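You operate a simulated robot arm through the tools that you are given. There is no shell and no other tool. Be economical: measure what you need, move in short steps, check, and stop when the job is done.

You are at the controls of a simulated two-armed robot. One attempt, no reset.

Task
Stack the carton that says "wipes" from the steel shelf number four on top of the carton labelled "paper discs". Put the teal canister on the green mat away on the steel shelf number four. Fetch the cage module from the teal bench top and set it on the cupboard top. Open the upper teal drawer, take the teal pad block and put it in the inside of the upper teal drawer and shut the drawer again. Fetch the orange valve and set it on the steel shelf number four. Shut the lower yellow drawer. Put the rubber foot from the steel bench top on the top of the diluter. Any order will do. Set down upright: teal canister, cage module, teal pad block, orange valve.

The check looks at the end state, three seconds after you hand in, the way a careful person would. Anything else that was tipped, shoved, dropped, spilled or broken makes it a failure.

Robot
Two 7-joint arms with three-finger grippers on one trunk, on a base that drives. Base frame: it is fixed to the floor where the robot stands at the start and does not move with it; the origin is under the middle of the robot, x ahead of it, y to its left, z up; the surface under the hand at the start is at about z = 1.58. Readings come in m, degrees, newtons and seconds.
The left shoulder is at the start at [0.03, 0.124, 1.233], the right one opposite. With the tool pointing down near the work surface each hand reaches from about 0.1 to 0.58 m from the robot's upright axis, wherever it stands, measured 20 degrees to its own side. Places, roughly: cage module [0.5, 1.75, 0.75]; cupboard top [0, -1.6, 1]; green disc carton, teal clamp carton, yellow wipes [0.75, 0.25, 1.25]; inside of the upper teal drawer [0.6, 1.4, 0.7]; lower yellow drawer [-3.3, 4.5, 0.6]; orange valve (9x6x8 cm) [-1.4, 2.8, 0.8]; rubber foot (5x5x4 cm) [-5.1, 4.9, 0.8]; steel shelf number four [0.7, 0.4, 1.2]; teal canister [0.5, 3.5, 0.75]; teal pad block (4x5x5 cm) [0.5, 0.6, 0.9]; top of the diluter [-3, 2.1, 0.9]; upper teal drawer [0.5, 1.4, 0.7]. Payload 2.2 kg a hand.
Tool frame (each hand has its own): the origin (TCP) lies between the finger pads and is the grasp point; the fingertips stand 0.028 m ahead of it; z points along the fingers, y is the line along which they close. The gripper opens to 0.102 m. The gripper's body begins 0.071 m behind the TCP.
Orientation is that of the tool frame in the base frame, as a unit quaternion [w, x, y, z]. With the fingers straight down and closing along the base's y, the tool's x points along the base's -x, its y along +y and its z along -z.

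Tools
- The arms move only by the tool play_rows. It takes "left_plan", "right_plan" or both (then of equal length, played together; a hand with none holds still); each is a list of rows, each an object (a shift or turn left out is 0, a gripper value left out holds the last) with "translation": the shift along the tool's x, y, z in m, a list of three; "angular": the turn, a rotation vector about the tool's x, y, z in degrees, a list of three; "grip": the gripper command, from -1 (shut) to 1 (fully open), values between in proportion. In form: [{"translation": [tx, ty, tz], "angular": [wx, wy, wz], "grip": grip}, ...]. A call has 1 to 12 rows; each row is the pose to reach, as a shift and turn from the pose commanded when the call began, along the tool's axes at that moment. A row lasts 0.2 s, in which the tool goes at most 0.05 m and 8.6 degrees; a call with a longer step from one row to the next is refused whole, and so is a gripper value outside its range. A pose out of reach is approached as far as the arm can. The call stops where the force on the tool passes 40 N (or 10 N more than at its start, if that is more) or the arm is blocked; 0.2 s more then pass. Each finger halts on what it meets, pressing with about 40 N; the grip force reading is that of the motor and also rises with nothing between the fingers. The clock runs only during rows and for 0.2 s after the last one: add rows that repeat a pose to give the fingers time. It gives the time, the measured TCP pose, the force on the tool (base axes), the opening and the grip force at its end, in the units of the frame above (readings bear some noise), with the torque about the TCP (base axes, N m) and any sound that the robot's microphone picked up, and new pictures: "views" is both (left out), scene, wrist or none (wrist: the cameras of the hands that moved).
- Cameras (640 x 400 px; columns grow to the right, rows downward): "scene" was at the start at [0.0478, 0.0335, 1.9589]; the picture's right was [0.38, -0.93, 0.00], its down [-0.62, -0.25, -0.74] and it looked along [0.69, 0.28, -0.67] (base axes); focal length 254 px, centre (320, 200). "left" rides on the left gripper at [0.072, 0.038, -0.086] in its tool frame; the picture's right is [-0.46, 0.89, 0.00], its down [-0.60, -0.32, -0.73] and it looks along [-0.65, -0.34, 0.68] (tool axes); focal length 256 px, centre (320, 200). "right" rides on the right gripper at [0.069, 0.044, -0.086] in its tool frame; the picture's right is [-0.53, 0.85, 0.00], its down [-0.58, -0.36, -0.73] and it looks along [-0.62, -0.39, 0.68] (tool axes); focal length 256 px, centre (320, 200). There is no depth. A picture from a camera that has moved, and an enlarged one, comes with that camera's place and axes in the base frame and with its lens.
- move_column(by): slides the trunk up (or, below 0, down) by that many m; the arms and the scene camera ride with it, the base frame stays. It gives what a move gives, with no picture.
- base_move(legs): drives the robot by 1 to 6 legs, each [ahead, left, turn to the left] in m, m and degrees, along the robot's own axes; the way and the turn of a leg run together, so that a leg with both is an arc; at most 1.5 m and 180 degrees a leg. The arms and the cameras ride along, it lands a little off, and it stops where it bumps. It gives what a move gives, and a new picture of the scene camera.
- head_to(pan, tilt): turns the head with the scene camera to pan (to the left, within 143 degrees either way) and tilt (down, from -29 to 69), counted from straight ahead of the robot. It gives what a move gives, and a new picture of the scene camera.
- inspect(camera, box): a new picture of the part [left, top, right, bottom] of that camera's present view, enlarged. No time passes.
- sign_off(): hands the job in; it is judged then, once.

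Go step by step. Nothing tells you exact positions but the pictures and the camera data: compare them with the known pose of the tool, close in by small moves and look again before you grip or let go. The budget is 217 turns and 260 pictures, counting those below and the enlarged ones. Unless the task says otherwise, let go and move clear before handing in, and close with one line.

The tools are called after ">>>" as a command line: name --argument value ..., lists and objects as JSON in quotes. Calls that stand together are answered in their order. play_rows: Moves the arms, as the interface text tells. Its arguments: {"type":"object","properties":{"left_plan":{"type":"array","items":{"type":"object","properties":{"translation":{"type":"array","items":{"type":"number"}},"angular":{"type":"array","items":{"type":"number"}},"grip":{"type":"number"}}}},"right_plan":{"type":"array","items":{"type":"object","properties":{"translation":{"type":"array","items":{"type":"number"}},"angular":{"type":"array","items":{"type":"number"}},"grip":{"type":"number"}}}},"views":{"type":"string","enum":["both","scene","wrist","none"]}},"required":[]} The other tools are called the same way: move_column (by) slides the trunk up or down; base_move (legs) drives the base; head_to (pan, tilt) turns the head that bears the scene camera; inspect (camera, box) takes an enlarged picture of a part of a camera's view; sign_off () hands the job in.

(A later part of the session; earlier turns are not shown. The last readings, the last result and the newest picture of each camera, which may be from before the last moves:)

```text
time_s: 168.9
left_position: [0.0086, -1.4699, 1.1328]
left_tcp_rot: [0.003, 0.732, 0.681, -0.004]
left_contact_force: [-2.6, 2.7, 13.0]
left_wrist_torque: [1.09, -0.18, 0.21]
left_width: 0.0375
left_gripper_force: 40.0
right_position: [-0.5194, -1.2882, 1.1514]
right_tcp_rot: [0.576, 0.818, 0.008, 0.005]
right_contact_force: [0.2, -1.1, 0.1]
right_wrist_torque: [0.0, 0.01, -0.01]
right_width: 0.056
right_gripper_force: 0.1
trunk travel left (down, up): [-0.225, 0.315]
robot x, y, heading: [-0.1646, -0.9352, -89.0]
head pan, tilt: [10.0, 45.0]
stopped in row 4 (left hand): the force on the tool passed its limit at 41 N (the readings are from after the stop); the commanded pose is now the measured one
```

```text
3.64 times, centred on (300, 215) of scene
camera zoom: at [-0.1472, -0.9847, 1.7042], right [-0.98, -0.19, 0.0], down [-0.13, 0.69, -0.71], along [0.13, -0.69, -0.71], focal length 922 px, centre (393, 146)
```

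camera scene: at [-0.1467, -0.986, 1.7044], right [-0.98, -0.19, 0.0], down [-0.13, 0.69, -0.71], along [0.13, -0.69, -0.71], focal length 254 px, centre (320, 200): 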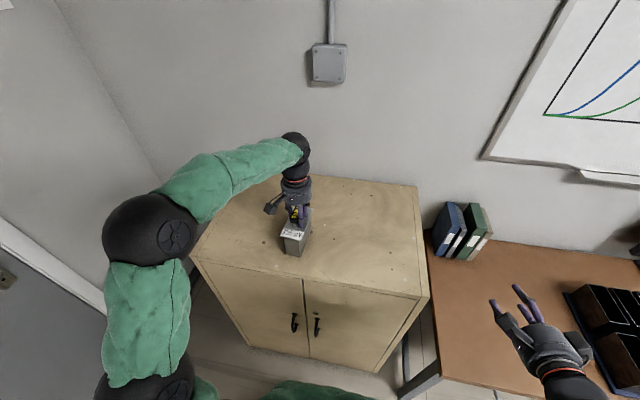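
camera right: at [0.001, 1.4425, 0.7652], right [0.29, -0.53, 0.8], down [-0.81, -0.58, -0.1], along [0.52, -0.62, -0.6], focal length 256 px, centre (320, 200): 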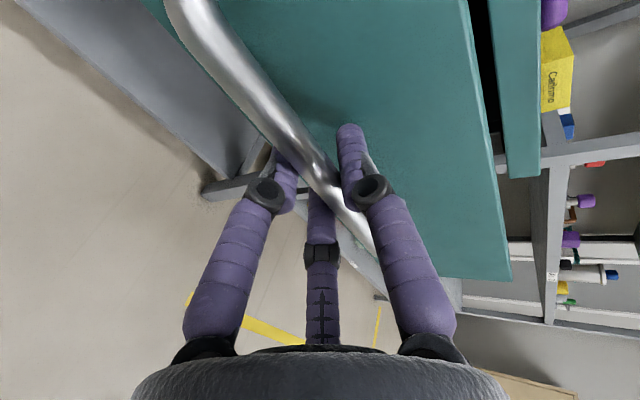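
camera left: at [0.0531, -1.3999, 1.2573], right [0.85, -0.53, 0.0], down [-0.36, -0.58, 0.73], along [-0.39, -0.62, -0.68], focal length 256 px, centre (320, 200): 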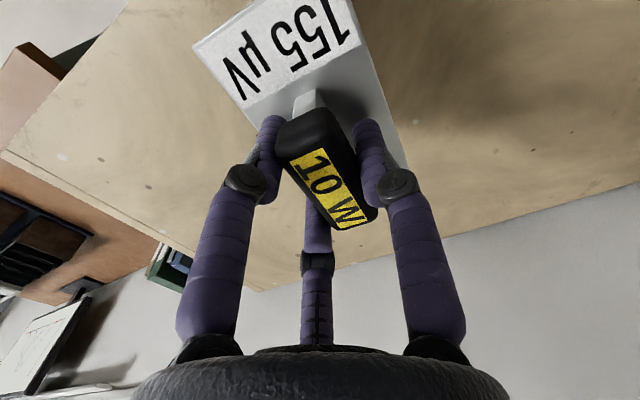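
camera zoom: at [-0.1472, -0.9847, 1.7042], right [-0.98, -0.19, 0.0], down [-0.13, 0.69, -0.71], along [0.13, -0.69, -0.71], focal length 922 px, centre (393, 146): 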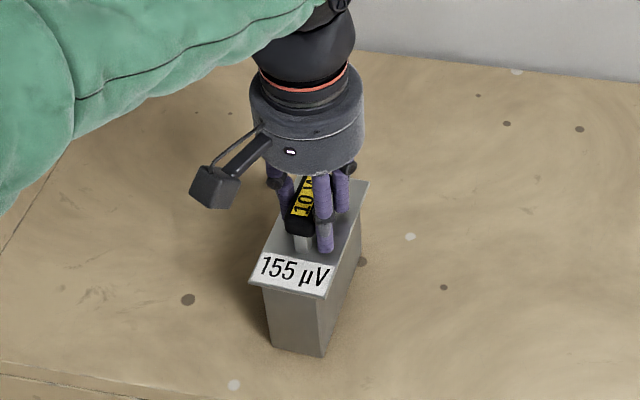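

Contact with the cupboard top. Release and rise.

>>> play_rows --left_plan '[{"translation": [0, 0, -0.0015], "grip": -0.6}, {"translation": [0, 0, -0.0015], "grip": -0.2}, {"translation": [0, 0, -0.0015], "grip": 0.2}, {"translation": [0, 0, -0.0015], "grip": 0.6}, {"translation": [0, 0, -0.0015], "grip": 0.6}, {"translation": [0, 0, -0.03]}, {"translation": [0, 0, -0.07]}, {"translation": [0, 0, -0.11]}, {"translation": [0, 0, -0.16]}, {"translation": [0, 0, -0.2]}, {"translation": [0, 0, -0.2]}]' --views "both"

```text
time_s: 171.3
left_position: [0.0116, -1.4667, 1.3316]
left_tcp_rot: [0.002, 0.733, 0.681, -0.004]
left_contact_force: [0.3, 0.3, -0.2]
left_wrist_torque: [0.01, -0.02, -0.03]
left_width: 0.0816
left_gripper_force: 0.0
right_position: [-0.5211, -1.2889, 1.1508]
right_tcp_rot: [0.575, 0.818, 0.007, 0.005]
right_contact_force: [-0.7, -0.7, 0.0]
right_wrist_torque: [0.01, -0.03, -0.01]
right_width: 0.0561
right_gripper_force: 0.1
trunk travel left (down, up): [-0.225, 0.315]
robot x, y, heading: [-0.1598, -0.9376, -89.0]
head pan, tilt: [10.0, 45.0]
camera scene: at [-0.1467, -0.9858, 1.7044], right [-0.98, -0.19, 0.0], down [-0.13, 0.69, -0.71], along [0.13, -0.69, -0.71], focal length 254 px, centre (320, 200)
camera left: at [0.0566, -1.3976, 1.4162], right [0.85, -0.53, 0.0], down [-0.36, -0.57, 0.74], along [-0.39, -0.63, -0.68], focal length 256 px, centre (320, 200)
```

scene: 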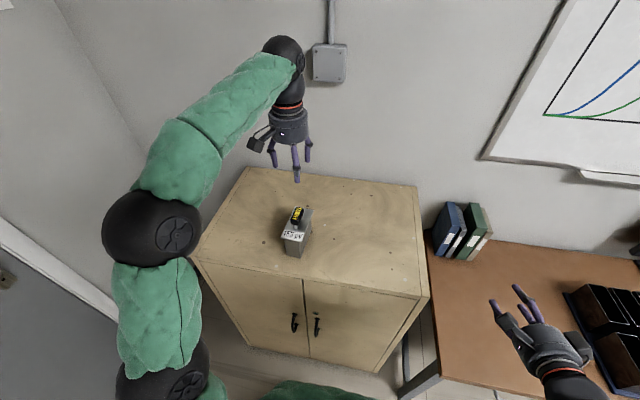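
left: 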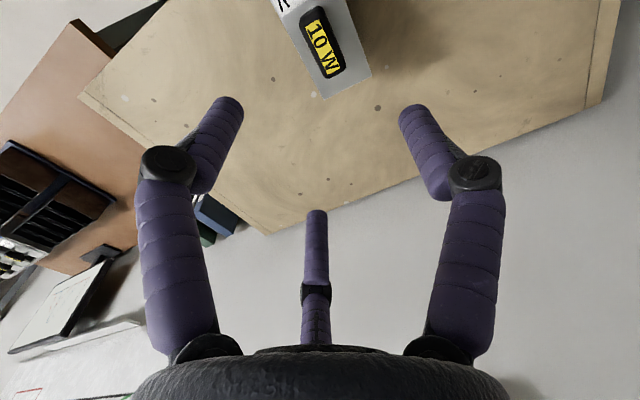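

Module stands on the cupboard. Next the canister near (0.5,3.5): I drive back along the benches and look.

>>> base_move --legs '[[-0.4, 0, 0], [0, 0, 89], [-0.5, 0, 0], [0, 1.4, 0], [0, 1.2, 0]]'

>>> head_to --pan 50 --tilt 25

>>> head_to --pan 115 --tilt 25

```text
time_s: 192.5
left_position: [-0.156, 2.2471, 1.3304]
left_tcp_rot: [0.005, 0.038, 0.999, -0.002]
left_contact_force: [0.8, -1.3, 0.6]
left_wrist_torque: [-0.01, 0.01, -0.05]
left_width: 0.0817
left_gripper_force: 0.1
right_position: [-0.3369, 1.7158, 1.1523]
right_tcp_rot: [0.405, 0.574, 0.582, 0.409]
right_contact_force: [0.0, 0.9, -0.9]
right_wrist_torque: [0.02, 0.0, -0.02]
right_width: 0.0563
right_gripper_force: 0.2
trunk travel left (down, up): [-0.225, 0.315]
robot x, y, heading: [-0.6889, 2.0794, 0.7]
head pan, tilt: [10.0, 45.0]
camera scene: at [-0.6366, 2.0918, 1.7044], right [0.18, -0.98, 0.0], down [-0.7, -0.13, -0.71], along [0.7, 0.13, -0.71], focal length 254 px, centre (320, 200)
```

scene: 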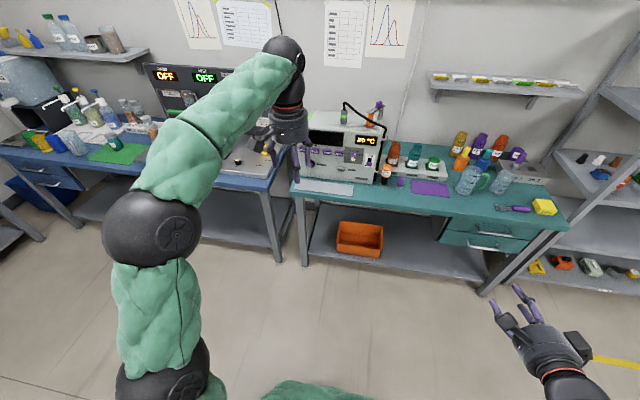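

```text
time_s: 193.6
left_position: [-0.1561, 2.2456, 1.3306]
left_tcp_rot: [0.004, 0.038, 0.999, -0.001]
left_contact_force: [0.6, 0.5, 0.4]
left_wrist_torque: [0.0, 0.03, -0.01]
left_width: 0.0814
left_gripper_force: 0.1
right_position: [-0.3378, 1.7157, 1.1508]
right_tcp_rot: [0.405, 0.574, 0.582, 0.409]
right_contact_force: [-0.2, 0.9, -0.6]
right_wrist_torque: [-0.01, 0.01, -0.01]
right_width: 0.0561
right_gripper_force: 0.0
trunk travel left (down, up): [-0.225, 0.315]
robot x, y, heading: [-0.688, 2.0756, 0.3]
head pan, tilt: [50.0, 25.0]
camera scene: at [-0.6579, 2.1475, 1.735], right [0.77, -0.64, 0.0], down [-0.27, -0.33, -0.91], along [0.58, 0.7, -0.42], focal length 254 px, centre (320, 200)
```

scene: 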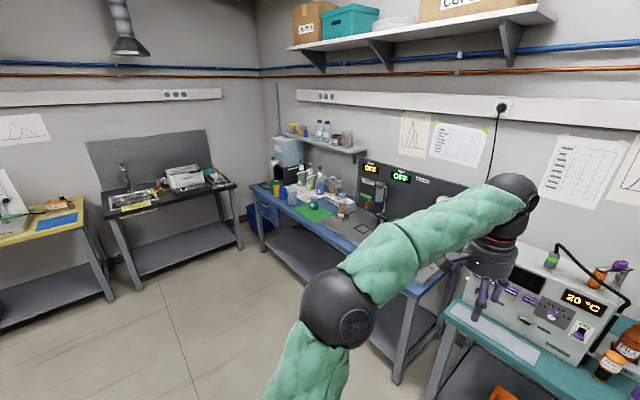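

```text
time_s: 194.9
left_position: [-0.1559, 2.2454, 1.3311]
left_tcp_rot: [0.005, 0.039, 0.999, 0.0]
left_contact_force: [0.5, -0.2, -0.4]
left_wrist_torque: [0.01, -0.02, 0.04]
left_width: 0.0818
left_gripper_force: 0.0
right_position: [-0.3377, 1.7141, 1.1519]
right_tcp_rot: [0.404, 0.575, 0.581, 0.41]
right_contact_force: [0.2, -0.1, -1.0]
right_wrist_torque: [0.02, 0.0, 0.01]
right_width: 0.0563
right_gripper_force: 0.1
trunk travel left (down, up): [-0.225, 0.315]
robot x, y, heading: [-0.6847, 2.0741, 0.5]
head pan, tilt: [115.0, 25.0]
camera scene: at [-0.7562, 2.1597, 1.735], right [0.9, 0.43, 0.0], down [0.18, -0.38, -0.91], along [-0.39, 0.82, -0.42], focal length 254 px, centre (320, 200)
```

scene: 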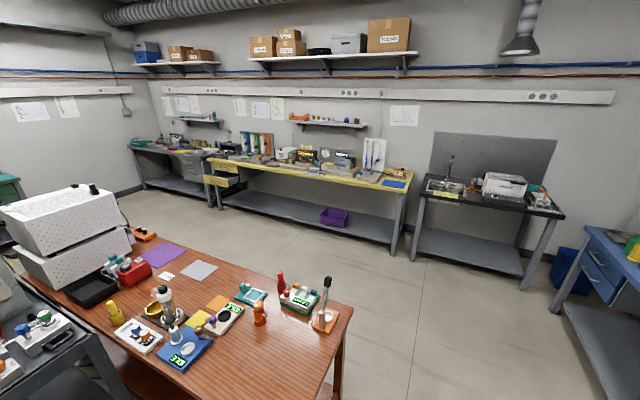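

I see the wooden centre table with an orange valve and the blue bench with a green mat. I move in front of the blue bench.

>>> base_move --legs '[[0.15, 1.1, 0]]'

>>> head_to --pan 15 --tilt 40

>>> inspect --camera "scene" --box '[160, 130, 400, 280]'

```text
time_s: 200.7
left_position: [-0.0183, 3.3576, 1.3307]
left_tcp_rot: [0.004, 0.039, 0.999, -0.001]
left_contact_force: [-0.6, 1.2, 0.2]
left_wrist_torque: [-0.01, -0.01, 0.04]
left_width: 0.0817
left_gripper_force: 0.0
right_position: [-0.2002, 2.8259, 1.1516]
right_tcp_rot: [0.405, 0.573, 0.582, 0.41]
right_contact_force: [0.0, -0.5, 0.5]
right_wrist_torque: [0.01, -0.01, -0.02]
right_width: 0.0562
right_gripper_force: 0.1
trunk travel left (down, up): [-0.225, 0.315]
robot x, y, heading: [-0.5518, 3.1868, 1.0]
head pan, tilt: [115.0, 25.0]
camera scene: at [-0.6199, 3.2709, 1.735], right [0.9, 0.43, 0.0], down [0.18, -0.38, -0.91], along [-0.39, 0.82, -0.42], focal length 254 px, centre (320, 200)
```

scene: 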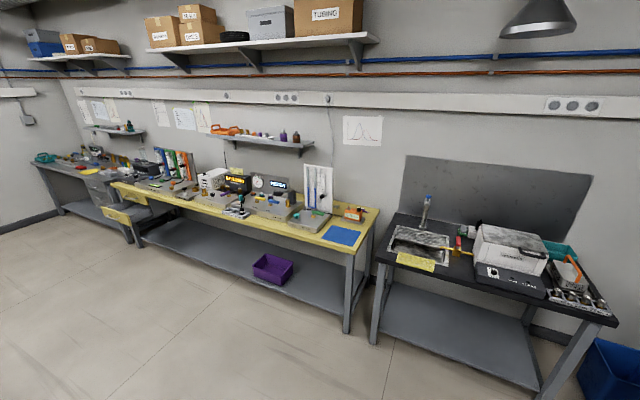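

```text
time_s: 202.4
left_position: [-0.0201, 3.3559, 1.3305]
left_tcp_rot: [0.004, 0.038, 0.999, -0.001]
left_contact_force: [0.5, 0.3, 0.5]
left_wrist_torque: [0.03, 0.01, 0.0]
left_width: 0.0816
left_gripper_force: 0.1
right_position: [-0.2003, 2.826, 1.1511]
right_tcp_rot: [0.404, 0.574, 0.582, 0.41]
right_contact_force: [-0.2, -0.5, -0.1]
right_wrist_torque: [0.0, -0.01, -0.03]
right_width: 0.0561
right_gripper_force: 0.1
trunk travel left (down, up): [-0.225, 0.315]
robot x, y, heading: [-0.5512, 3.1831, 0.6]
head pan, tilt: [15.0, 40.0]
camera scene: at [-0.4983, 3.2101, 1.7117], right [0.27, -0.96, 0.0], down [-0.62, -0.17, -0.77], along [0.74, 0.21, -0.64], focal length 254 px, centre (320, 200)
```

scene: 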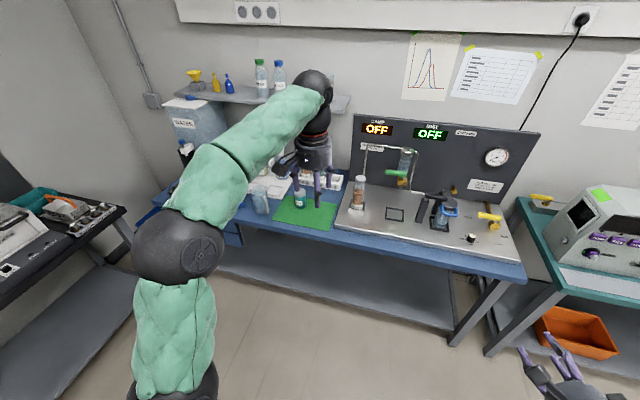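

```text
2.67 times, centred on (280, 205) of scene
camera zoom: at [-0.4983, 3.2101, 1.7117], right [0.27, -0.96, 0.0], down [-0.62, -0.17, -0.77], along [0.74, 0.21, -0.64], focal length 676 px, centre (427, 187)
```

zoom: 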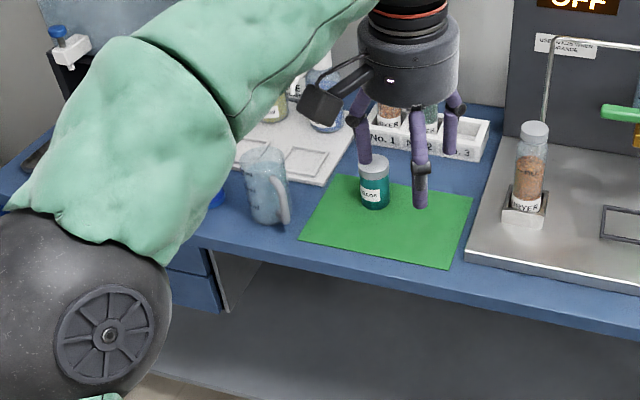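

The teal canister stands on the mat at ≈(0.475,3.593), Ø≈6 cm. I'll take it with the right hand tilted 35°, so it can later be set on shelf 4 from the front. I reposition and look again.

>>> base_move --legs '[[0.12, 0.43, 0]]'

>>> play_rows --right_plan '[{"translation": [0.045, 0, 0], "angular": [5, 0, 0], "grip": 0.7}, {"translation": [0.09, 0, 0], "angular": [10, 0, 0], "grip": 1}, {"translation": [0.135, 0, 0], "angular": [15, 0, 0]}, {"translation": [0.18, 0, 0], "angular": [15, 0, 0]}, {"translation": [0.225, 0, 0], "angular": [15, 0, 0]}, {"translation": [0.27, 0, 0], "angular": [15, 0, 0]}, {"translation": [0.3, 0, 0], "angular": [15, 0, 0]}, {"translation": [0.3, 0, 0], "angular": [15, 0, 0]}]' --views "none"

>>> head_to --pan 0 --tilt 40

>>> inspect --camera "right" --box '[0, 0, 640, 400]'

```text
time_s: 205.1
left_position: [0.1001, 3.7846, 1.3314]
left_tcp_rot: [0.004, 0.042, 0.999, -0.001]
left_contact_force: [0.7, 0.4, 0.4]
left_wrist_torque: [-0.05, -0.02, -0.04]
left_width: 0.0818
left_gripper_force: 0.1
right_position: [-0.0835, 3.2548, 1.1526]
right_tcp_rot: [0.407, 0.576, 0.58, 0.408]
right_contact_force: [-0.1, 0.6, 0.4]
right_wrist_torque: [0.0, 0.0, 0.0]
right_width: 0.0561
right_gripper_force: 0.0
trunk travel left (down, up): [-0.225, 0.315]
robot x, y, heading: [-0.4339, 3.6145, 0.0]
head pan, tilt: [15.0, 40.0]
camera scene: at [-0.3799, 3.6407, 1.7117], right [0.26, -0.97, 0.0], down [-0.62, -0.17, -0.77], along [0.74, 0.2, -0.64], focal length 254 px, centre (320, 200)
```

scene: 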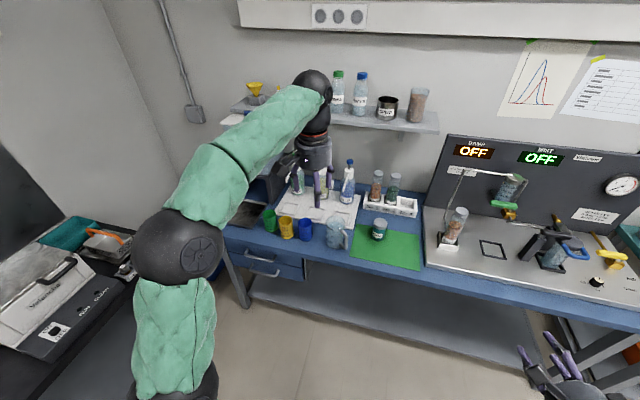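

```text
time_s: 206.9
left_position: [0.0989, 3.7826, 1.3306]
left_tcp_rot: [0.004, 0.041, 0.999, -0.001]
left_contact_force: [-0.5, 0.6, 0.4]
left_wrist_torque: [-0.04, -0.04, 0.0]
left_width: 0.0817
left_gripper_force: 0.1
right_position: [-0.0858, 3.5527, 1.1497]
right_tcp_rot: [0.328, 0.624, 0.628, 0.329]
right_contact_force: [-0.1, -0.3, 0.2]
right_wrist_torque: [-0.01, 0.04, 0.0]
right_width: 0.1022
right_gripper_force: 0.0
trunk travel left (down, up): [-0.225, 0.315]
robot x, y, heading: [-0.4318, 3.6152, 0.3]
head pan, tilt: [15.0, 40.0]
```

```text
time_s: 207.7
left_position: [0.0994, 3.7837, 1.3305]
left_tcp_rot: [0.004, 0.042, 0.999, -0.002]
left_contact_force: [0.2, -0.7, -0.7]
left_wrist_torque: [0.03, 0.01, 0.0]
left_width: 0.0816
left_gripper_force: 0.0
right_position: [-0.0871, 3.5522, 1.15]
right_tcp_rot: [0.328, 0.624, 0.628, 0.329]
right_contact_force: [1.0, 0.2, -0.3]
right_wrist_torque: [-0.02, 0.01, -0.03]
right_width: 0.1022
right_gripper_force: 0.0
trunk travel left (down, up): [-0.225, 0.315]
robot x, y, heading: [-0.4332, 3.6163, 0.1]
head pan, tilt: [0.0, 40.0]
camera scene: at [-0.3772, 3.6177, 1.7117], right [0.0, -1.0, 0.0], down [-0.64, 0.0, -0.77], along [0.77, 0.0, -0.64], focal length 254 px, centre (320, 200)
```

scene: 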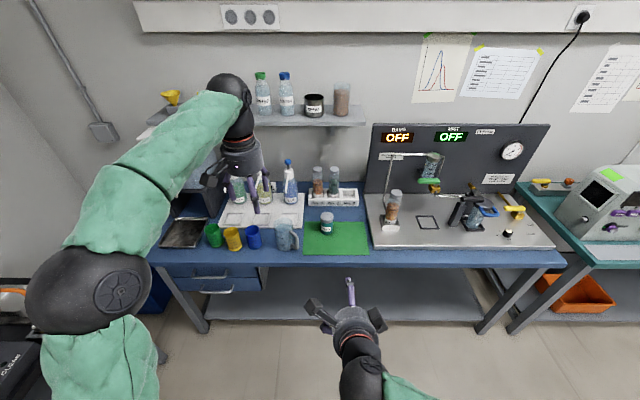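

```text
1.00 times, centred on (320, 200) of right (not enlarged: the box is as wide or as high as the picture)
camera zoom: at [-0.1345, 3.6223, 1.2348], right [0.48, -0.53, 0.7], down [-0.8, -0.58, 0.12], along [0.34, -0.62, -0.71], focal length 256 px, centre (320, 200)
```

zoom: 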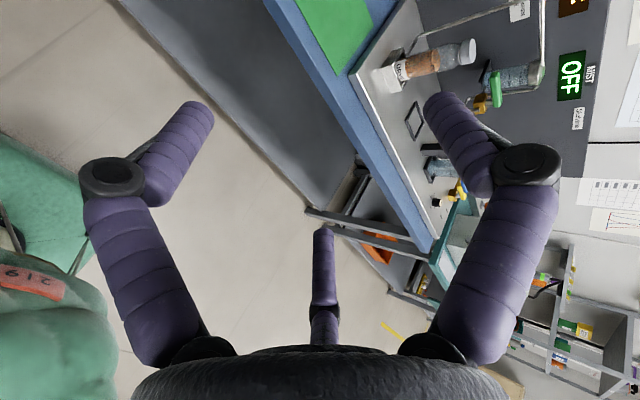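

>>> inspect --camera "scene" --box '[270, 180, 400, 270]'

```text
4.44 times, centred on (335, 225) of scene
camera zoom: at [-0.3772, 3.6177, 1.7117], right [0.0, -1.0, 0.0], down [-0.64, 0.0, -0.77], along [0.77, 0.0, -0.64], focal length 1128 px, centre (253, 89)
```

zoom: 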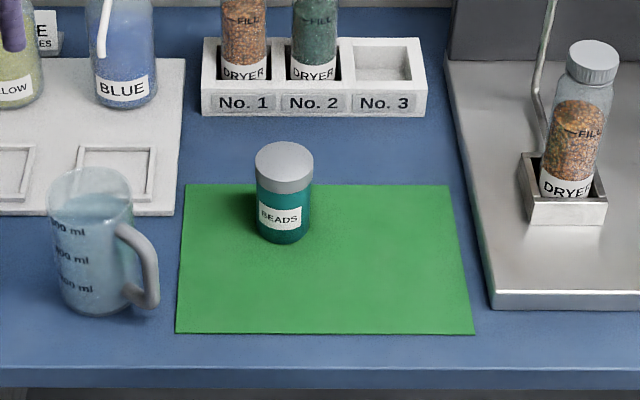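

Canister: centre ≈(0.484,3.586), Ø 6 cm, bench z≈0.797, top ≈0.897. I approach.

>>> base_move --legs '[[0.15, 0, 0]]'

>>> play_rows --right_plan '[{"translation": [0.01, 0.003, 0.045]}, {"translation": [0.02, 0.006, 0.09]}, {"translation": [0.03, 0.009, 0.135]}, {"translation": [0.034, 0.012, 0.18]}, {"translation": [0.034, 0.015, 0.225]}, {"translation": [0.034, 0.018, 0.27]}, {"translation": [0.034, 0.021, 0.315]}, {"translation": [0.034, 0.021, 0.36]}, {"translation": [0.034, 0.021, 0.399]}, {"translation": [0.034, 0.021, 0.399]}]' --views "both"

```text
time_s: 209.1
left_position: [0.2531, 3.7826, 1.3286]
left_tcp_rot: [0.004, 0.044, 0.999, 0.0]
left_contact_force: [0.3, -0.4, 0.3]
left_wrist_torque: [0.02, 0.03, 0.0]
left_width: 0.0814
left_gripper_force: 0.0
right_position: [0.0664, 3.5505, 1.1494]
right_tcp_rot: [0.327, 0.627, 0.627, 0.328]
right_contact_force: [1.1, 0.4, 0.1]
right_wrist_torque: [0.02, 0.04, -0.01]
right_width: 0.102
right_gripper_force: 0.1
trunk travel left (down, up): [-0.225, 0.315]
robot x, y, heading: [-0.281, 3.6145, 0.1]
head pan, tilt: [0.0, 40.0]
camera scene: at [-0.2236, 3.6177, 1.7116], right [0.0, -1.0, 0.0], down [-0.64, 0.0, -0.77], along [0.77, 0.0, -0.64], focal length 254 px, centre (320, 200)
```

scene: 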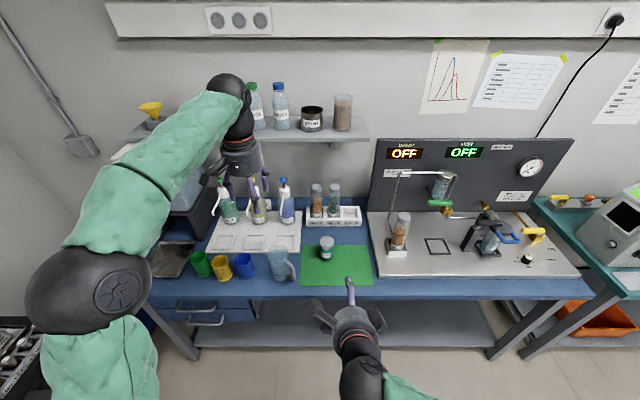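

```text
time_s: 211.3
left_position: [0.251, 3.7816, 1.3312]
left_tcp_rot: [0.004, 0.044, 0.999, -0.001]
left_contact_force: [0.0, -0.7, 0.5]
left_wrist_torque: [0.01, -0.03, -0.01]
left_width: 0.0814
left_gripper_force: 0.1
right_position: [0.4362, 3.5901, 0.9545]
right_tcp_rot: [0.327, 0.626, 0.628, 0.326]
right_contact_force: [-0.4, -0.1, -0.2]
right_wrist_torque: [0.02, 0.0, -0.02]
right_width: 0.1019
right_gripper_force: 0.0
right hand out of reach, approached as far as the arm can: row 2, 3, 4, 5, 6, 7, 8, 9, 10
trunk travel left (down, up): [-0.225, 0.315]
robot x, y, heading: [-0.2801, 3.6161, -0.3]
head pan, tilt: [0.0, 40.0]
camera scene: at [-0.2265, 3.6176, 1.7118], right [0.0, -1.0, 0.0], down [-0.64, 0.0, -0.77], along [0.77, 0.0, -0.64], focal length 254 px, centre (320, 200)
camera right: at [0.3898, 3.6596, 1.0391], right [0.49, -0.53, 0.69], down [-0.81, -0.58, 0.12], along [0.34, -0.62, -0.71], focal length 256 px, centre (320, 200)
```

scene: 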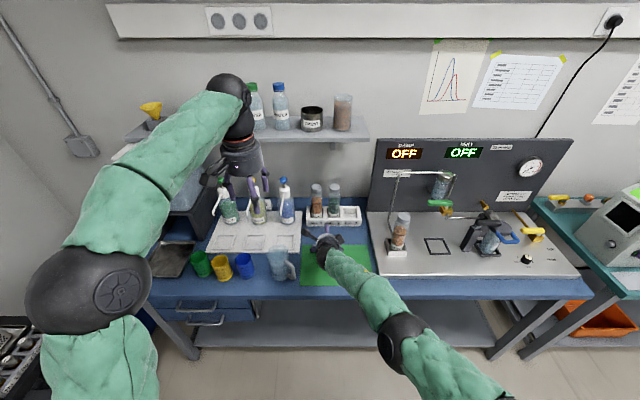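
right: 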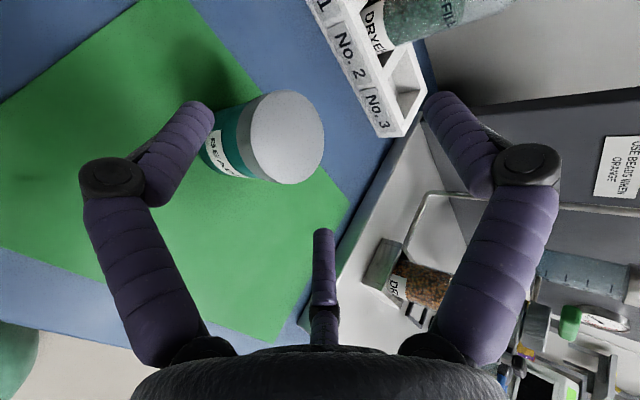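

The arm is at a joint limit when reaching nearly across its body. I retreat, shift the base left and try again.

>>> play_rows --right_plan '[{"translation": [0, 0, -0.04]}, {"translation": [0, 0, -0.08]}, {"translation": [0, 0, -0.12]}, {"translation": [0, 0, -0.16]}, {"translation": [0, 0, -0.2]}, {"translation": [0, 0, -0.2]}]' --views "none"

>>> base_move --legs '[[0, 0.14, 0]]'

```text
time_s: 212.7
left_position: [0.2526, 3.7813, 1.3303]
left_tcp_rot: [0.003, 0.044, 0.999, -0.001]
left_contact_force: [0.3, 0.1, 0.2]
left_wrist_torque: [0.02, 0.02, 0.01]
left_width: 0.0817
left_gripper_force: 0.1
right_position: [0.2854, 3.5832, 1.0945]
right_tcp_rot: [0.322, 0.627, 0.632, 0.322]
right_contact_force: [0.4, -0.1, -0.2]
right_wrist_torque: [-0.01, -0.02, 0.0]
right_width: 0.1019
right_gripper_force: 0.1
right hand out of reach, approached as far as the arm can: row 1, 2, 3, 4, 5, 6
trunk travel left (down, up): [-0.225, 0.315]
robot x, y, heading: [-0.2785, 3.6193, -0.1]
head pan, tilt: [0.0, 40.0]
```

```text
time_s: 214.0
left_position: [0.2522, 3.9236, 1.3297]
left_tcp_rot: [0.004, 0.044, 0.999, -0.002]
left_contact_force: [-0.4, 0.2, 0.6]
left_wrist_torque: [-0.05, 0.0, 0.04]
left_width: 0.0817
left_gripper_force: 0.0
right_position: [0.2843, 3.7246, 1.0956]
right_tcp_rot: [0.323, 0.626, 0.633, 0.323]
right_contact_force: [0.2, 0.4, -0.8]
right_wrist_torque: [0.0, 0.0, -0.01]
right_width: 0.1021
right_gripper_force: 0.1
trunk travel left (down, up): [-0.225, 0.315]
robot x, y, heading: [-0.2829, 3.7579, 0.1]
head pan, tilt: [0.0, 40.0]
camera scene: at [-0.2255, 3.7602, 1.7117], right [0.0, -1.0, 0.0], down [-0.64, 0.0, -0.77], along [0.77, 0.0, -0.64], focal length 254 px, centre (320, 200)
```

scene: 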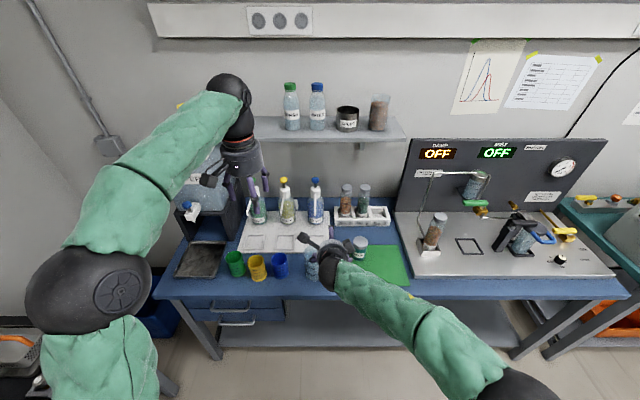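

>>> play_rows --right_plan '[{"translation": [-0.046, 0, 0]}, {"translation": [-0.092, 0, 0]}, {"translation": [-0.139, 0, 0]}, {"translation": [-0.139, -0.015, 0.045]}, {"translation": [-0.139, -0.03, 0.09]}, {"translation": [-0.139, -0.046, 0.135]}, {"translation": [-0.139, -0.062, 0.18]}, {"translation": [-0.139, -0.062, 0.187]}, {"translation": [-0.139, -0.062, 0.187]}]' --views "wrist"

```text
time_s: 216.0
left_position: [0.2521, 3.9224, 1.3296]
left_tcp_rot: [0.003, 0.043, 0.999, -0.001]
left_contact_force: [0.1, -0.1, 0.1]
left_wrist_torque: [-0.01, 0.0, 0.03]
left_width: 0.0817
left_gripper_force: 0.1
right_position: [0.4228, 3.578, 0.9503]
right_tcp_rot: [0.317, 0.627, 0.636, 0.319]
right_contact_force: [-0.2, 0.2, 0.3]
right_wrist_torque: [0.0, 0.04, 0.02]
right_width: 0.1023
right_gripper_force: 0.1
right hand out of reach, approached as far as the arm can: row 5, 6, 7, 8, 9
trunk travel left (down, up): [-0.225, 0.315]
robot x, y, heading: [-0.2835, 3.7585, -0.1]
head pan, tilt: [0.0, 40.0]
camera right: at [0.377, 3.6481, 1.0359], right [0.51, -0.53, 0.68], down [-0.8, -0.58, 0.14], along [0.32, -0.62, -0.72], focal length 256 px, centre (320, 200)
```

right: 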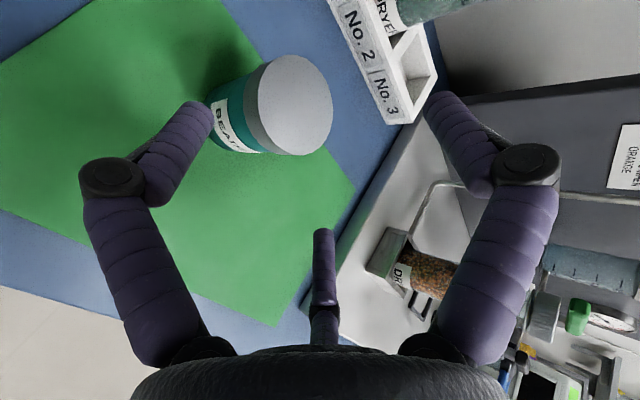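

Wrist limit again: the shoulder is too high for this pose. I raise the hand relative to the shoulder by lifting it 0.16 and lowering the trunk 0.16.

>>> play_rows --right_plan '[{"translation": [0, 0.033, -0.033]}, {"translation": [0, 0.066, -0.06]}, {"translation": [0, 0.099, -0.09]}, {"translation": [0, 0.131, -0.115]}, {"translation": [0, 0.131, -0.115]}]' --views "none"

>>> move_column --by -0.16

```text
time_s: 217.2
left_position: [0.2525, 3.9204, 1.3301]
left_tcp_rot: [0.004, 0.044, 0.999, -0.001]
left_contact_force: [-0.4, 0.6, -0.3]
left_wrist_torque: [-0.04, -0.01, -0.05]
left_width: 0.0813
left_gripper_force: 0.0
right_position: [0.4021, 3.5805, 1.1246]
right_tcp_rot: [0.322, 0.626, 0.633, 0.322]
right_contact_force: [0.8, -0.6, -0.2]
right_wrist_torque: [-0.02, 0.02, 0.01]
right_width: 0.1021
right_gripper_force: 0.1
trunk travel left (down, up): [-0.225, 0.315]
robot x, y, heading: [-0.2816, 3.7613, 0.1]
head pan, tilt: [0.0, 40.0]
```

```text
time_s: 219.0
left_position: [0.2521, 3.9218, 1.1703]
left_tcp_rot: [0.005, 0.044, 0.999, -0.001]
left_contact_force: [0.7, -0.3, 0.3]
left_wrist_torque: [0.02, 0.02, 0.01]
left_width: 0.0815
left_gripper_force: 0.2
right_position: [0.4036, 3.5802, 0.9655]
right_tcp_rot: [0.323, 0.626, 0.632, 0.323]
right_contact_force: [0.2, -0.4, -0.1]
right_wrist_torque: [0.0, 0.01, 0.0]
right_width: 0.102
right_gripper_force: 0.0
trunk travel left (down, up): [-0.065, 0.475]
robot x, y, heading: [-0.2834, 3.7569, -0.0]
head pan, tilt: [0.0, 40.0]
```

>>> play_rows --right_plan '[{"translation": [0.008, -0.0262, 0]}, {"translation": [0.008, -0.0262, 0.035]}, {"translation": [0.008, -0.0262, 0.065]}, {"translation": [0.008, -0.0262, 0.065]}]' --views "both"

>>> inspect --camera "scene" --box '[290, 200, 430, 300]'

```text
time_s: 220.0
left_position: [0.2516, 3.9214, 1.1711]
left_tcp_rot: [0.003, 0.044, 0.999, -0.001]
left_contact_force: [0.2, 0.2, 0.7]
left_wrist_torque: [0.01, -0.02, 0.0]
left_width: 0.0815
left_gripper_force: 0.0
right_position: [0.4412, 3.5885, 0.9032]
right_tcp_rot: [0.322, 0.626, 0.633, 0.323]
right_contact_force: [0.7, -0.6, -0.2]
right_wrist_torque: [-0.02, 0.01, 0.01]
right_width: 0.102
right_gripper_force: 0.1
trunk travel left (down, up): [-0.065, 0.475]
robot x, y, heading: [-0.2812, 3.7557, -0.1]
head pan, tilt: [0.0, 40.0]
camera scene: at [-0.2258, 3.7579, 1.5517], right [0.0, -1.0, 0.0], down [-0.64, 0.0, -0.77], along [0.77, 0.0, -0.64], focal length 254 px, centre (320, 200)
camera right: at [0.3941, 3.659, 0.9895], right [0.5, -0.53, 0.69], down [-0.8, -0.58, 0.13], along [0.33, -0.62, -0.71], focal length 256 px, centre (320, 200)
```

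scene: 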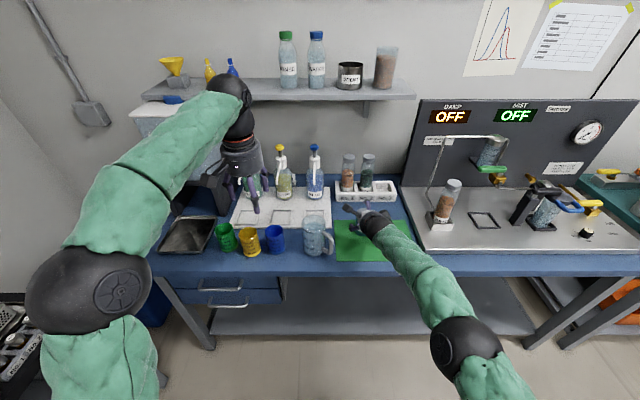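
right: 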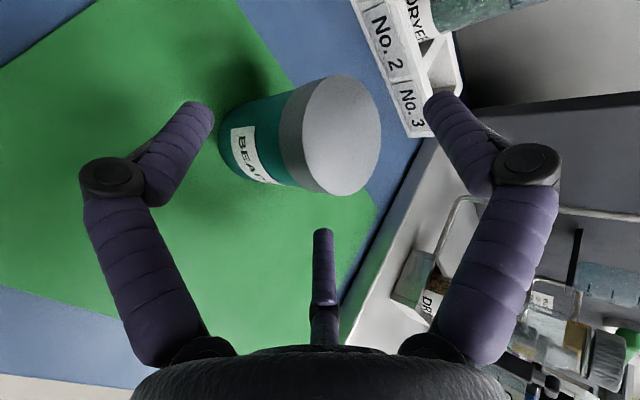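

```text
4.00 times, centred on (360, 250) of scene
camera zoom: at [-0.2258, 3.7579, 1.5517], right [0.0, -1.0, 0.0], down [-0.64, 0.0, -0.77], along [0.77, 0.0, -0.64], focal length 1015 px, centre (160, 0)
```

zoom: 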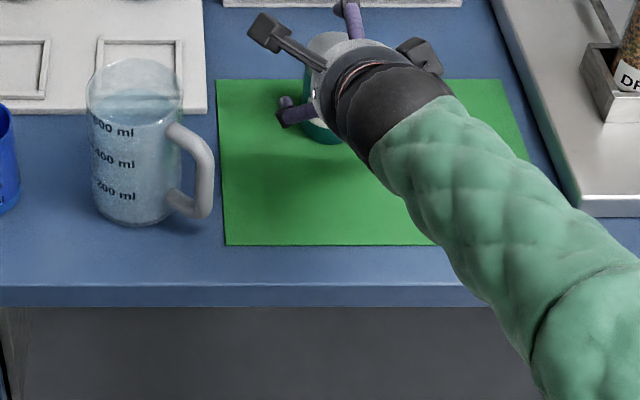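

>>> play_rows --right_plan '[{"translation": [0, 0, 0.02]}, {"translation": [0, 0, 0.038]}, {"translation": [0, 0, 0.038]}, {"translation": [0, 0, 0.038], "grip": 0.6}, {"translation": [0, 0, 0.038], "grip": 0.2}, {"translation": [0, 0, 0.038], "grip": -0.1}, {"translation": [0, 0, 0.038], "grip": -0.2}, {"translation": [0, 0, 0.038], "grip": -0.2}]' --views "wrist"

```text
time_s: 221.8
left_position: [0.2526, 3.9216, 1.1705]
left_tcp_rot: [0.005, 0.044, 0.999, -0.001]
left_contact_force: [-0.4, 0.3, -0.6]
left_wrist_torque: [-0.01, 0.03, 0.02]
left_width: 0.0816
left_gripper_force: 0.0
right_position: [0.473, 3.5884, 0.8828]
right_tcp_rot: [0.323, 0.626, 0.632, 0.323]
right_contact_force: [0.2, -2.0, 1.2]
right_wrist_torque: [-0.1, -0.03, -0.02]
right_width: 0.0672
right_gripper_force: 20.3
trunk travel left (down, up): [-0.065, 0.475]
robot x, y, heading: [-0.2794, 3.7579, -0.1]
head pan, tilt: [0.0, 40.0]
camera right: at [0.4259, 3.6586, 0.9675], right [0.5, -0.53, 0.69], down [-0.8, -0.58, 0.13], along [0.33, -0.62, -0.71], focal length 256 px, centre (320, 200)
```

right: 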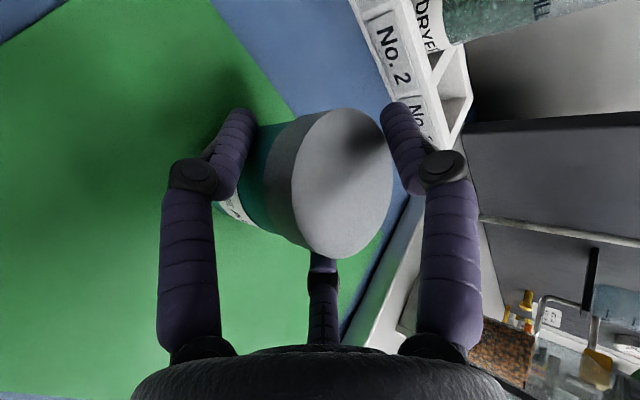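

>>> play_rows --right_plan '[{"grip": -0.45}, {"grip": -0.45}, {"translation": [0, 0.0163, -0.0117]}, {"translation": [0, 0.0325, -0.0233]}, {"translation": [0, 0.049, -0.035]}, {"translation": [0, 0.065, -0.0466]}, {"translation": [0, 0.09, -0.0646]}, {"translation": [0, 0.09, -0.0646]}]' --views "both"

```text
time_s: 223.6
left_position: [0.2521, 3.9212, 1.1709]
left_tcp_rot: [0.003, 0.043, 0.999, -0.001]
left_contact_force: [-1.0, -0.4, -0.1]
left_wrist_torque: [0.01, 0.01, -0.01]
left_width: 0.0816
left_gripper_force: 0.1
right_position: [0.4718, 3.5888, 0.9916]
right_tcp_rot: [0.322, 0.627, 0.632, 0.323]
right_contact_force: [0.9, 0.4, -2.7]
right_wrist_torque: [0.0, 0.01, 0.0]
right_width: 0.0673
right_gripper_force: 29.0
trunk travel left (down, up): [-0.065, 0.475]
robot x, y, heading: [-0.2783, 3.7571, -0.1]
head pan, tilt: [0.0, 40.0]
camera scene: at [-0.2251, 3.758, 1.5516], right [0.0, -1.0, 0.0], down [-0.64, 0.0, -0.77], along [0.77, 0.0, -0.64], focal length 254 px, centre (320, 200)
camera right: at [0.4252, 3.6591, 1.0769], right [0.5, -0.53, 0.69], down [-0.8, -0.58, 0.13], along [0.33, -0.62, -0.71], focal length 256 px, centre (320, 200)
```

scene: 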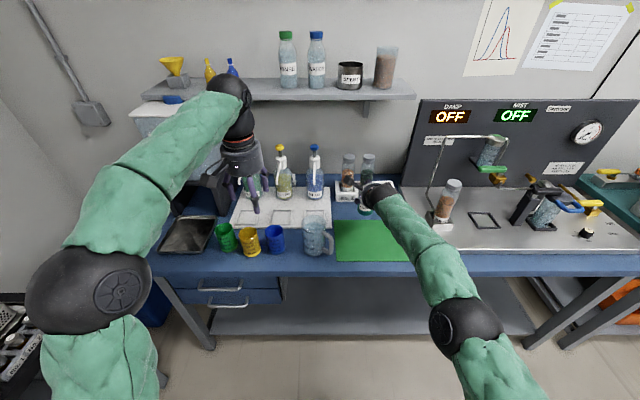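
right: 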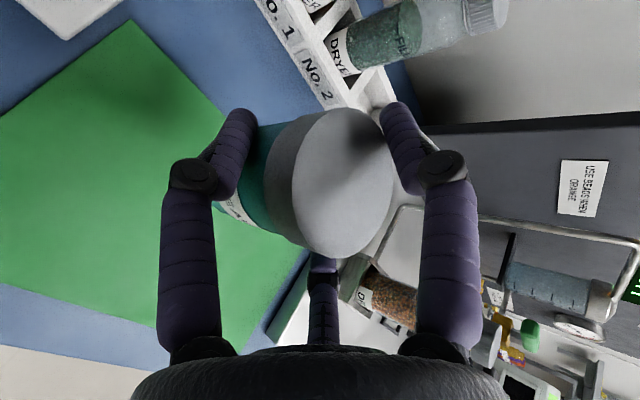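

Canister held. I retract the right arm, back off, turn to face −y and go round to the valve's end of the wooden table.

>>> play_rows --right_plan '[{"translation": [0, -0.01, -0.04]}, {"translation": [-0.01, -0.02, -0.085]}, {"translation": [-0.02, -0.04, -0.13]}, {"translation": [-0.03, -0.06, -0.17]}, {"translation": [-0.04, -0.085, -0.21]}, {"translation": [-0.055, -0.11, -0.25]}, {"translation": [-0.07, -0.135, -0.285]}, {"translation": [-0.08, -0.155, -0.319]}, {"translation": [-0.08, -0.155, -0.319]}]' --views "none"

>>> base_move --legs '[[-0.22, 0, 0], [0, 0, -90], [0, -0.85, 0]]'

>>> head_to --pan 10 --tilt 38

```text
refused: row 3 steps farther than a row can; nothing moved
```

```text
time_s: 233.2
left_position: [-1.1599, 3.2169, 1.1697]
left_tcp_rot: [0.002, 0.731, 0.682, -0.004]
left_contact_force: [0.0, 0.4, 1.0]
left_wrist_torque: [0.04, -0.02, 0.02]
left_width: 0.0817
left_gripper_force: 0.1
right_position: [-1.4881, 2.9921, 0.9925]
right_tcp_rot: [0.457, 0.889, 0.012, 0.004]
right_contact_force: [0.8, 0.0, 0.1]
right_wrist_torque: [0.0, 0.0, -0.02]
right_width: 0.067
right_gripper_force: 40.2
trunk travel left (down, up): [-0.065, 0.475]
robot x, y, heading: [-1.3322, 3.7436, -88.7]
head pan, tilt: [0.0, 40.0]
camera scene: at [-1.3332, 3.6935, 1.5517], right [-1.0, -0.02, 0.0], down [-0.01, 0.64, -0.77], along [0.01, -0.77, -0.64], focal length 254 px, centre (320, 200)
```

scene: 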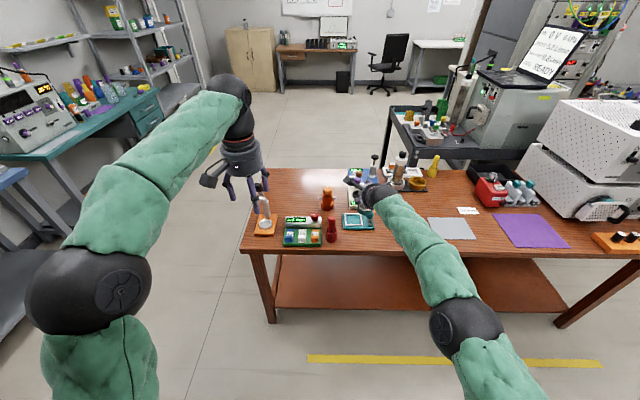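

```text
time_s: 233.9
left_position: [-1.1589, 3.2173, 1.1713]
left_tcp_rot: [0.002, 0.731, 0.682, -0.003]
left_contact_force: [0.6, 0.3, -0.5]
left_wrist_torque: [-0.02, 0.02, -0.02]
left_width: 0.0815
left_gripper_force: 0.0
right_position: [-1.4874, 2.9922, 0.9918]
right_tcp_rot: [0.455, 0.89, 0.012, 0.005]
right_contact_force: [0.1, -0.4, 0.3]
right_wrist_torque: [-0.01, 0.0, -0.01]
right_width: 0.0672
right_gripper_force: 40.7
trunk travel left (down, up): [-0.065, 0.475]
robot x, y, heading: [-1.3363, 3.7451, -88.9]
head pan, tilt: [10.0, 38.0]
camera scene: at [-1.3178, 3.6938, 1.5547], right [-0.98, -0.19, 0.0], down [-0.12, 0.6, -0.79], along [0.15, -0.77, -0.62], focal length 254 px, centre (320, 200)
```

scene: 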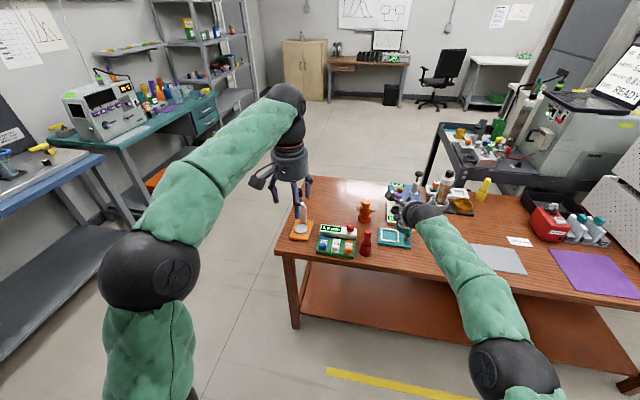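

The retract was refused but the drive went cleanly. Now I retract the right arm with smaller steps, and enlarge the valve.

>>> play_rows --right_plan '[{"translation": [0, 0.02, -0.035]}, {"translation": [-0.01, 0.025, -0.075]}, {"translation": [-0.02, 0.015, -0.115]}, {"translation": [-0.03, 0, -0.155]}, {"translation": [-0.04, -0.02, -0.195]}, {"translation": [-0.055, -0.045, -0.23]}, {"translation": [-0.07, -0.07, -0.265]}, {"translation": [-0.08, -0.095, -0.295]}, {"translation": [-0.08, -0.12, -0.32]}, {"translation": [-0.08, -0.12, -0.32]}]' --views "scene"

>>> inspect --camera "scene" --box '[280, 170, 440, 270]'

```text
time_s: 236.1
left_position: [-1.1589, 3.2172, 1.1704]
left_tcp_rot: [0.001, 0.731, 0.682, -0.003]
left_contact_force: [0.1, -0.3, -0.2]
left_wrist_torque: [0.0, 0.02, -0.03]
left_width: 0.0816
left_gripper_force: 0.3
right_position: [-1.5739, 3.3208, 1.0829]
right_tcp_rot: [0.456, 0.89, 0.012, 0.004]
right_contact_force: [0.4, 0.7, -1.3]
right_wrist_torque: [0.03, 0.02, 0.0]
right_width: 0.0674
right_gripper_force: 39.8
trunk travel left (down, up): [-0.065, 0.475]
robot x, y, heading: [-1.3327, 3.7459, -88.8]
head pan, tilt: [10.0, 38.0]
camera scene: at [-1.3177, 3.6937, 1.5547], right [-0.98, -0.19, 0.0], down [-0.12, 0.6, -0.79], along [0.15, -0.77, -0.62], focal length 254 px, centre (320, 200)
```

scene: 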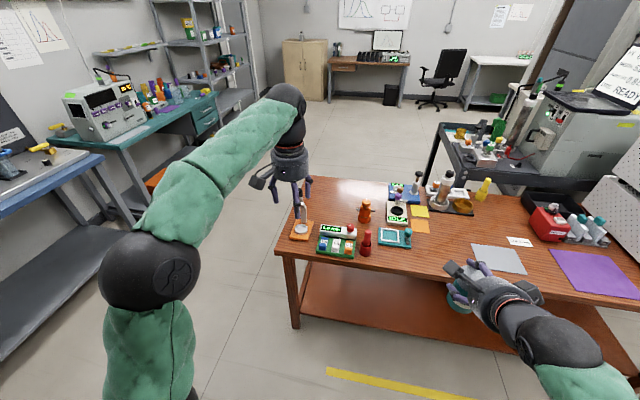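

```text
4.00 times, centred on (360, 220) of scene
camera zoom: at [-1.3177, 3.6937, 1.5547], right [-0.98, -0.19, 0.0], down [-0.12, 0.6, -0.79], along [0.15, -0.77, -0.62], focal length 1015 px, centre (160, 120)
```

zoom: 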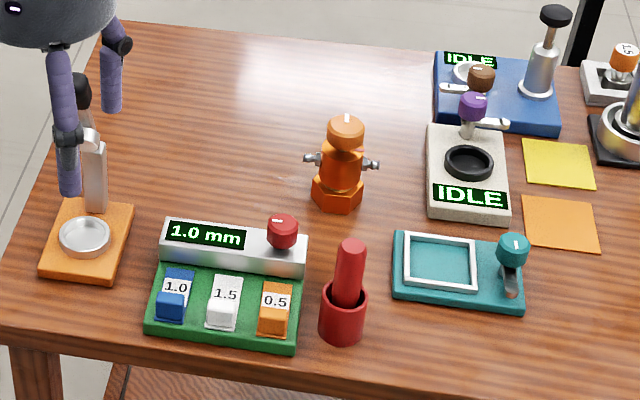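

The valve (hex body, side ports roughly along x) is at ≈(−1.351,2.775), table z≈0.74. Approaching from the +x side lets me pinch the body across y, clear of its ports. I drive round, then reorient the left hand in free space.

>>> base_move --legs '[[0, 0.78, 0], [0, 0, -91]]'

>>> play_rows --left_plan '[{"angular": [0, 0, 8.2]}, {"angular": [0, 0, 16.4]}, {"angular": [0, 0, 24.6]}, {"angular": [0, 0, 32.8]}, {"angular": [0, 0, 41]}, {"angular": [0, 0, 49.2]}, {"angular": [0, 0, 57.4]}, {"angular": [0, 0, 65.6]}, {"angular": [0, 0, 73.8]}, {"angular": [0, 0, 82]}, {"angular": [0, 0, 85]}, {"angular": [0, 0, 85]}]' --views "none"

>>> play_rows --left_plan '[{"angular": [-8, 0, 0]}, {"angular": [-16, 0, 0]}, {"angular": [-24, 0, 0]}, {"angular": [-32, 0, 0]}, {"angular": [-40, 0, 0]}, {"angular": [-45, 0, 0]}, {"angular": [-45, 0, 0]}]' --views "scene"

```text
time_s: 244.1
left_position: [-1.0872, 3.5905, 1.1708]
left_tcp_rot: [-0.001, 0.999, -0.038, -0.004]
left_contact_force: [0.1, 0.0, -1.2]
left_wrist_torque: [0.01, 0.03, -0.02]
left_width: 0.0814
left_gripper_force: 0.1
right_position: [-0.9826, 4.005, 1.0822]
right_tcp_rot: [0.325, 0.636, -0.622, -0.32]
right_contact_force: [-0.3, -0.3, -2.4]
right_wrist_torque: [0.0, 0.02, -0.02]
right_width: 0.0671
right_gripper_force: 39.9
trunk travel left (down, up): [-0.065, 0.475]
robot x, y, heading: [-0.5583, 3.761, -179.5]
head pan, tilt: [10.0, 38.0]
camera scene: at [-0.6116, 3.748, 1.5547], right [-0.18, 0.98, 0.0], down [0.61, 0.11, -0.79], along [-0.77, -0.14, -0.62], focal length 254 px, centre (320, 200)
```

scene: 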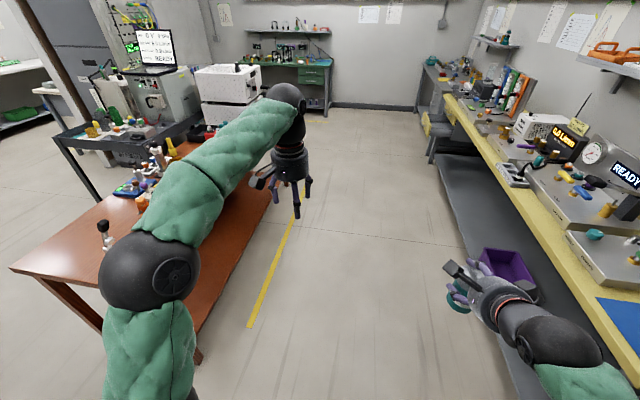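

```text
time_s: 246.7
left_position: [-1.0874, 3.5903, 1.1696]
left_tcp_rot: [0.002, 0.71, -0.705, -0.003]
left_contact_force: [-0.3, -0.5, 0.2]
left_wrist_torque: [-0.04, 0.01, -0.04]
left_width: 0.0815
left_gripper_force: 0.0
right_position: [-0.9825, 4.006, 1.0838]
right_tcp_rot: [0.325, 0.636, -0.622, -0.321]
right_contact_force: [0.4, -0.2, -2.3]
right_wrist_torque: [-0.04, -0.03, 0.04]
right_width: 0.0673
right_gripper_force: 40.0
trunk travel left (down, up): [-0.065, 0.475]
robot x, y, heading: [-0.5553, 3.7622, -179.3]
head pan, tilt: [10.0, 38.0]
```

```text
time_s: 248.3
left_position: [-1.0875, 3.5909, 1.1693]
left_tcp_rot: [0.274, 0.656, -0.648, -0.272]
left_contact_force: [-0.3, 0.6, 0.5]
left_wrist_torque: [0.0, 0.01, -0.02]
left_width: 0.0816
left_gripper_force: 0.2
right_position: [-0.9822, 4.0054, 1.0827]
right_tcp_rot: [0.325, 0.636, -0.623, -0.321]
right_contact_force: [-0.3, -0.4, -2.8]
right_wrist_torque: [0.01, -0.01, 0.01]
right_width: 0.0672
right_gripper_force: 39.7
trunk travel left (down, up): [-0.065, 0.475]
robot x, y, heading: [-0.5557, 3.7589, -179.6]
head pan, tilt: [10.0, 38.0]
camera scene: at [-0.6116, 3.748, 1.5547], right [-0.18, 0.98, 0.0], down [0.61, 0.11, -0.79], along [-0.77, -0.14, -0.62], focal length 254 px, centre (320, 200)
```

scene: 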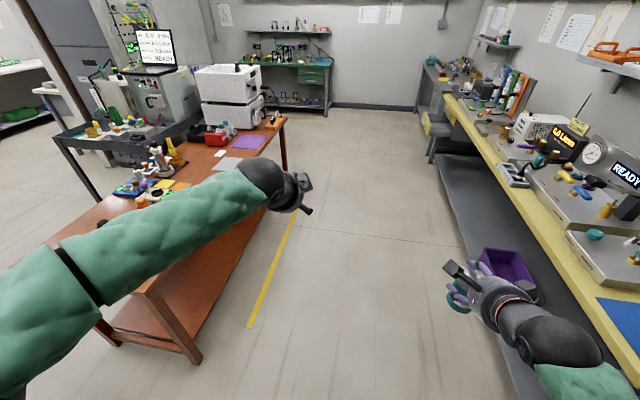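

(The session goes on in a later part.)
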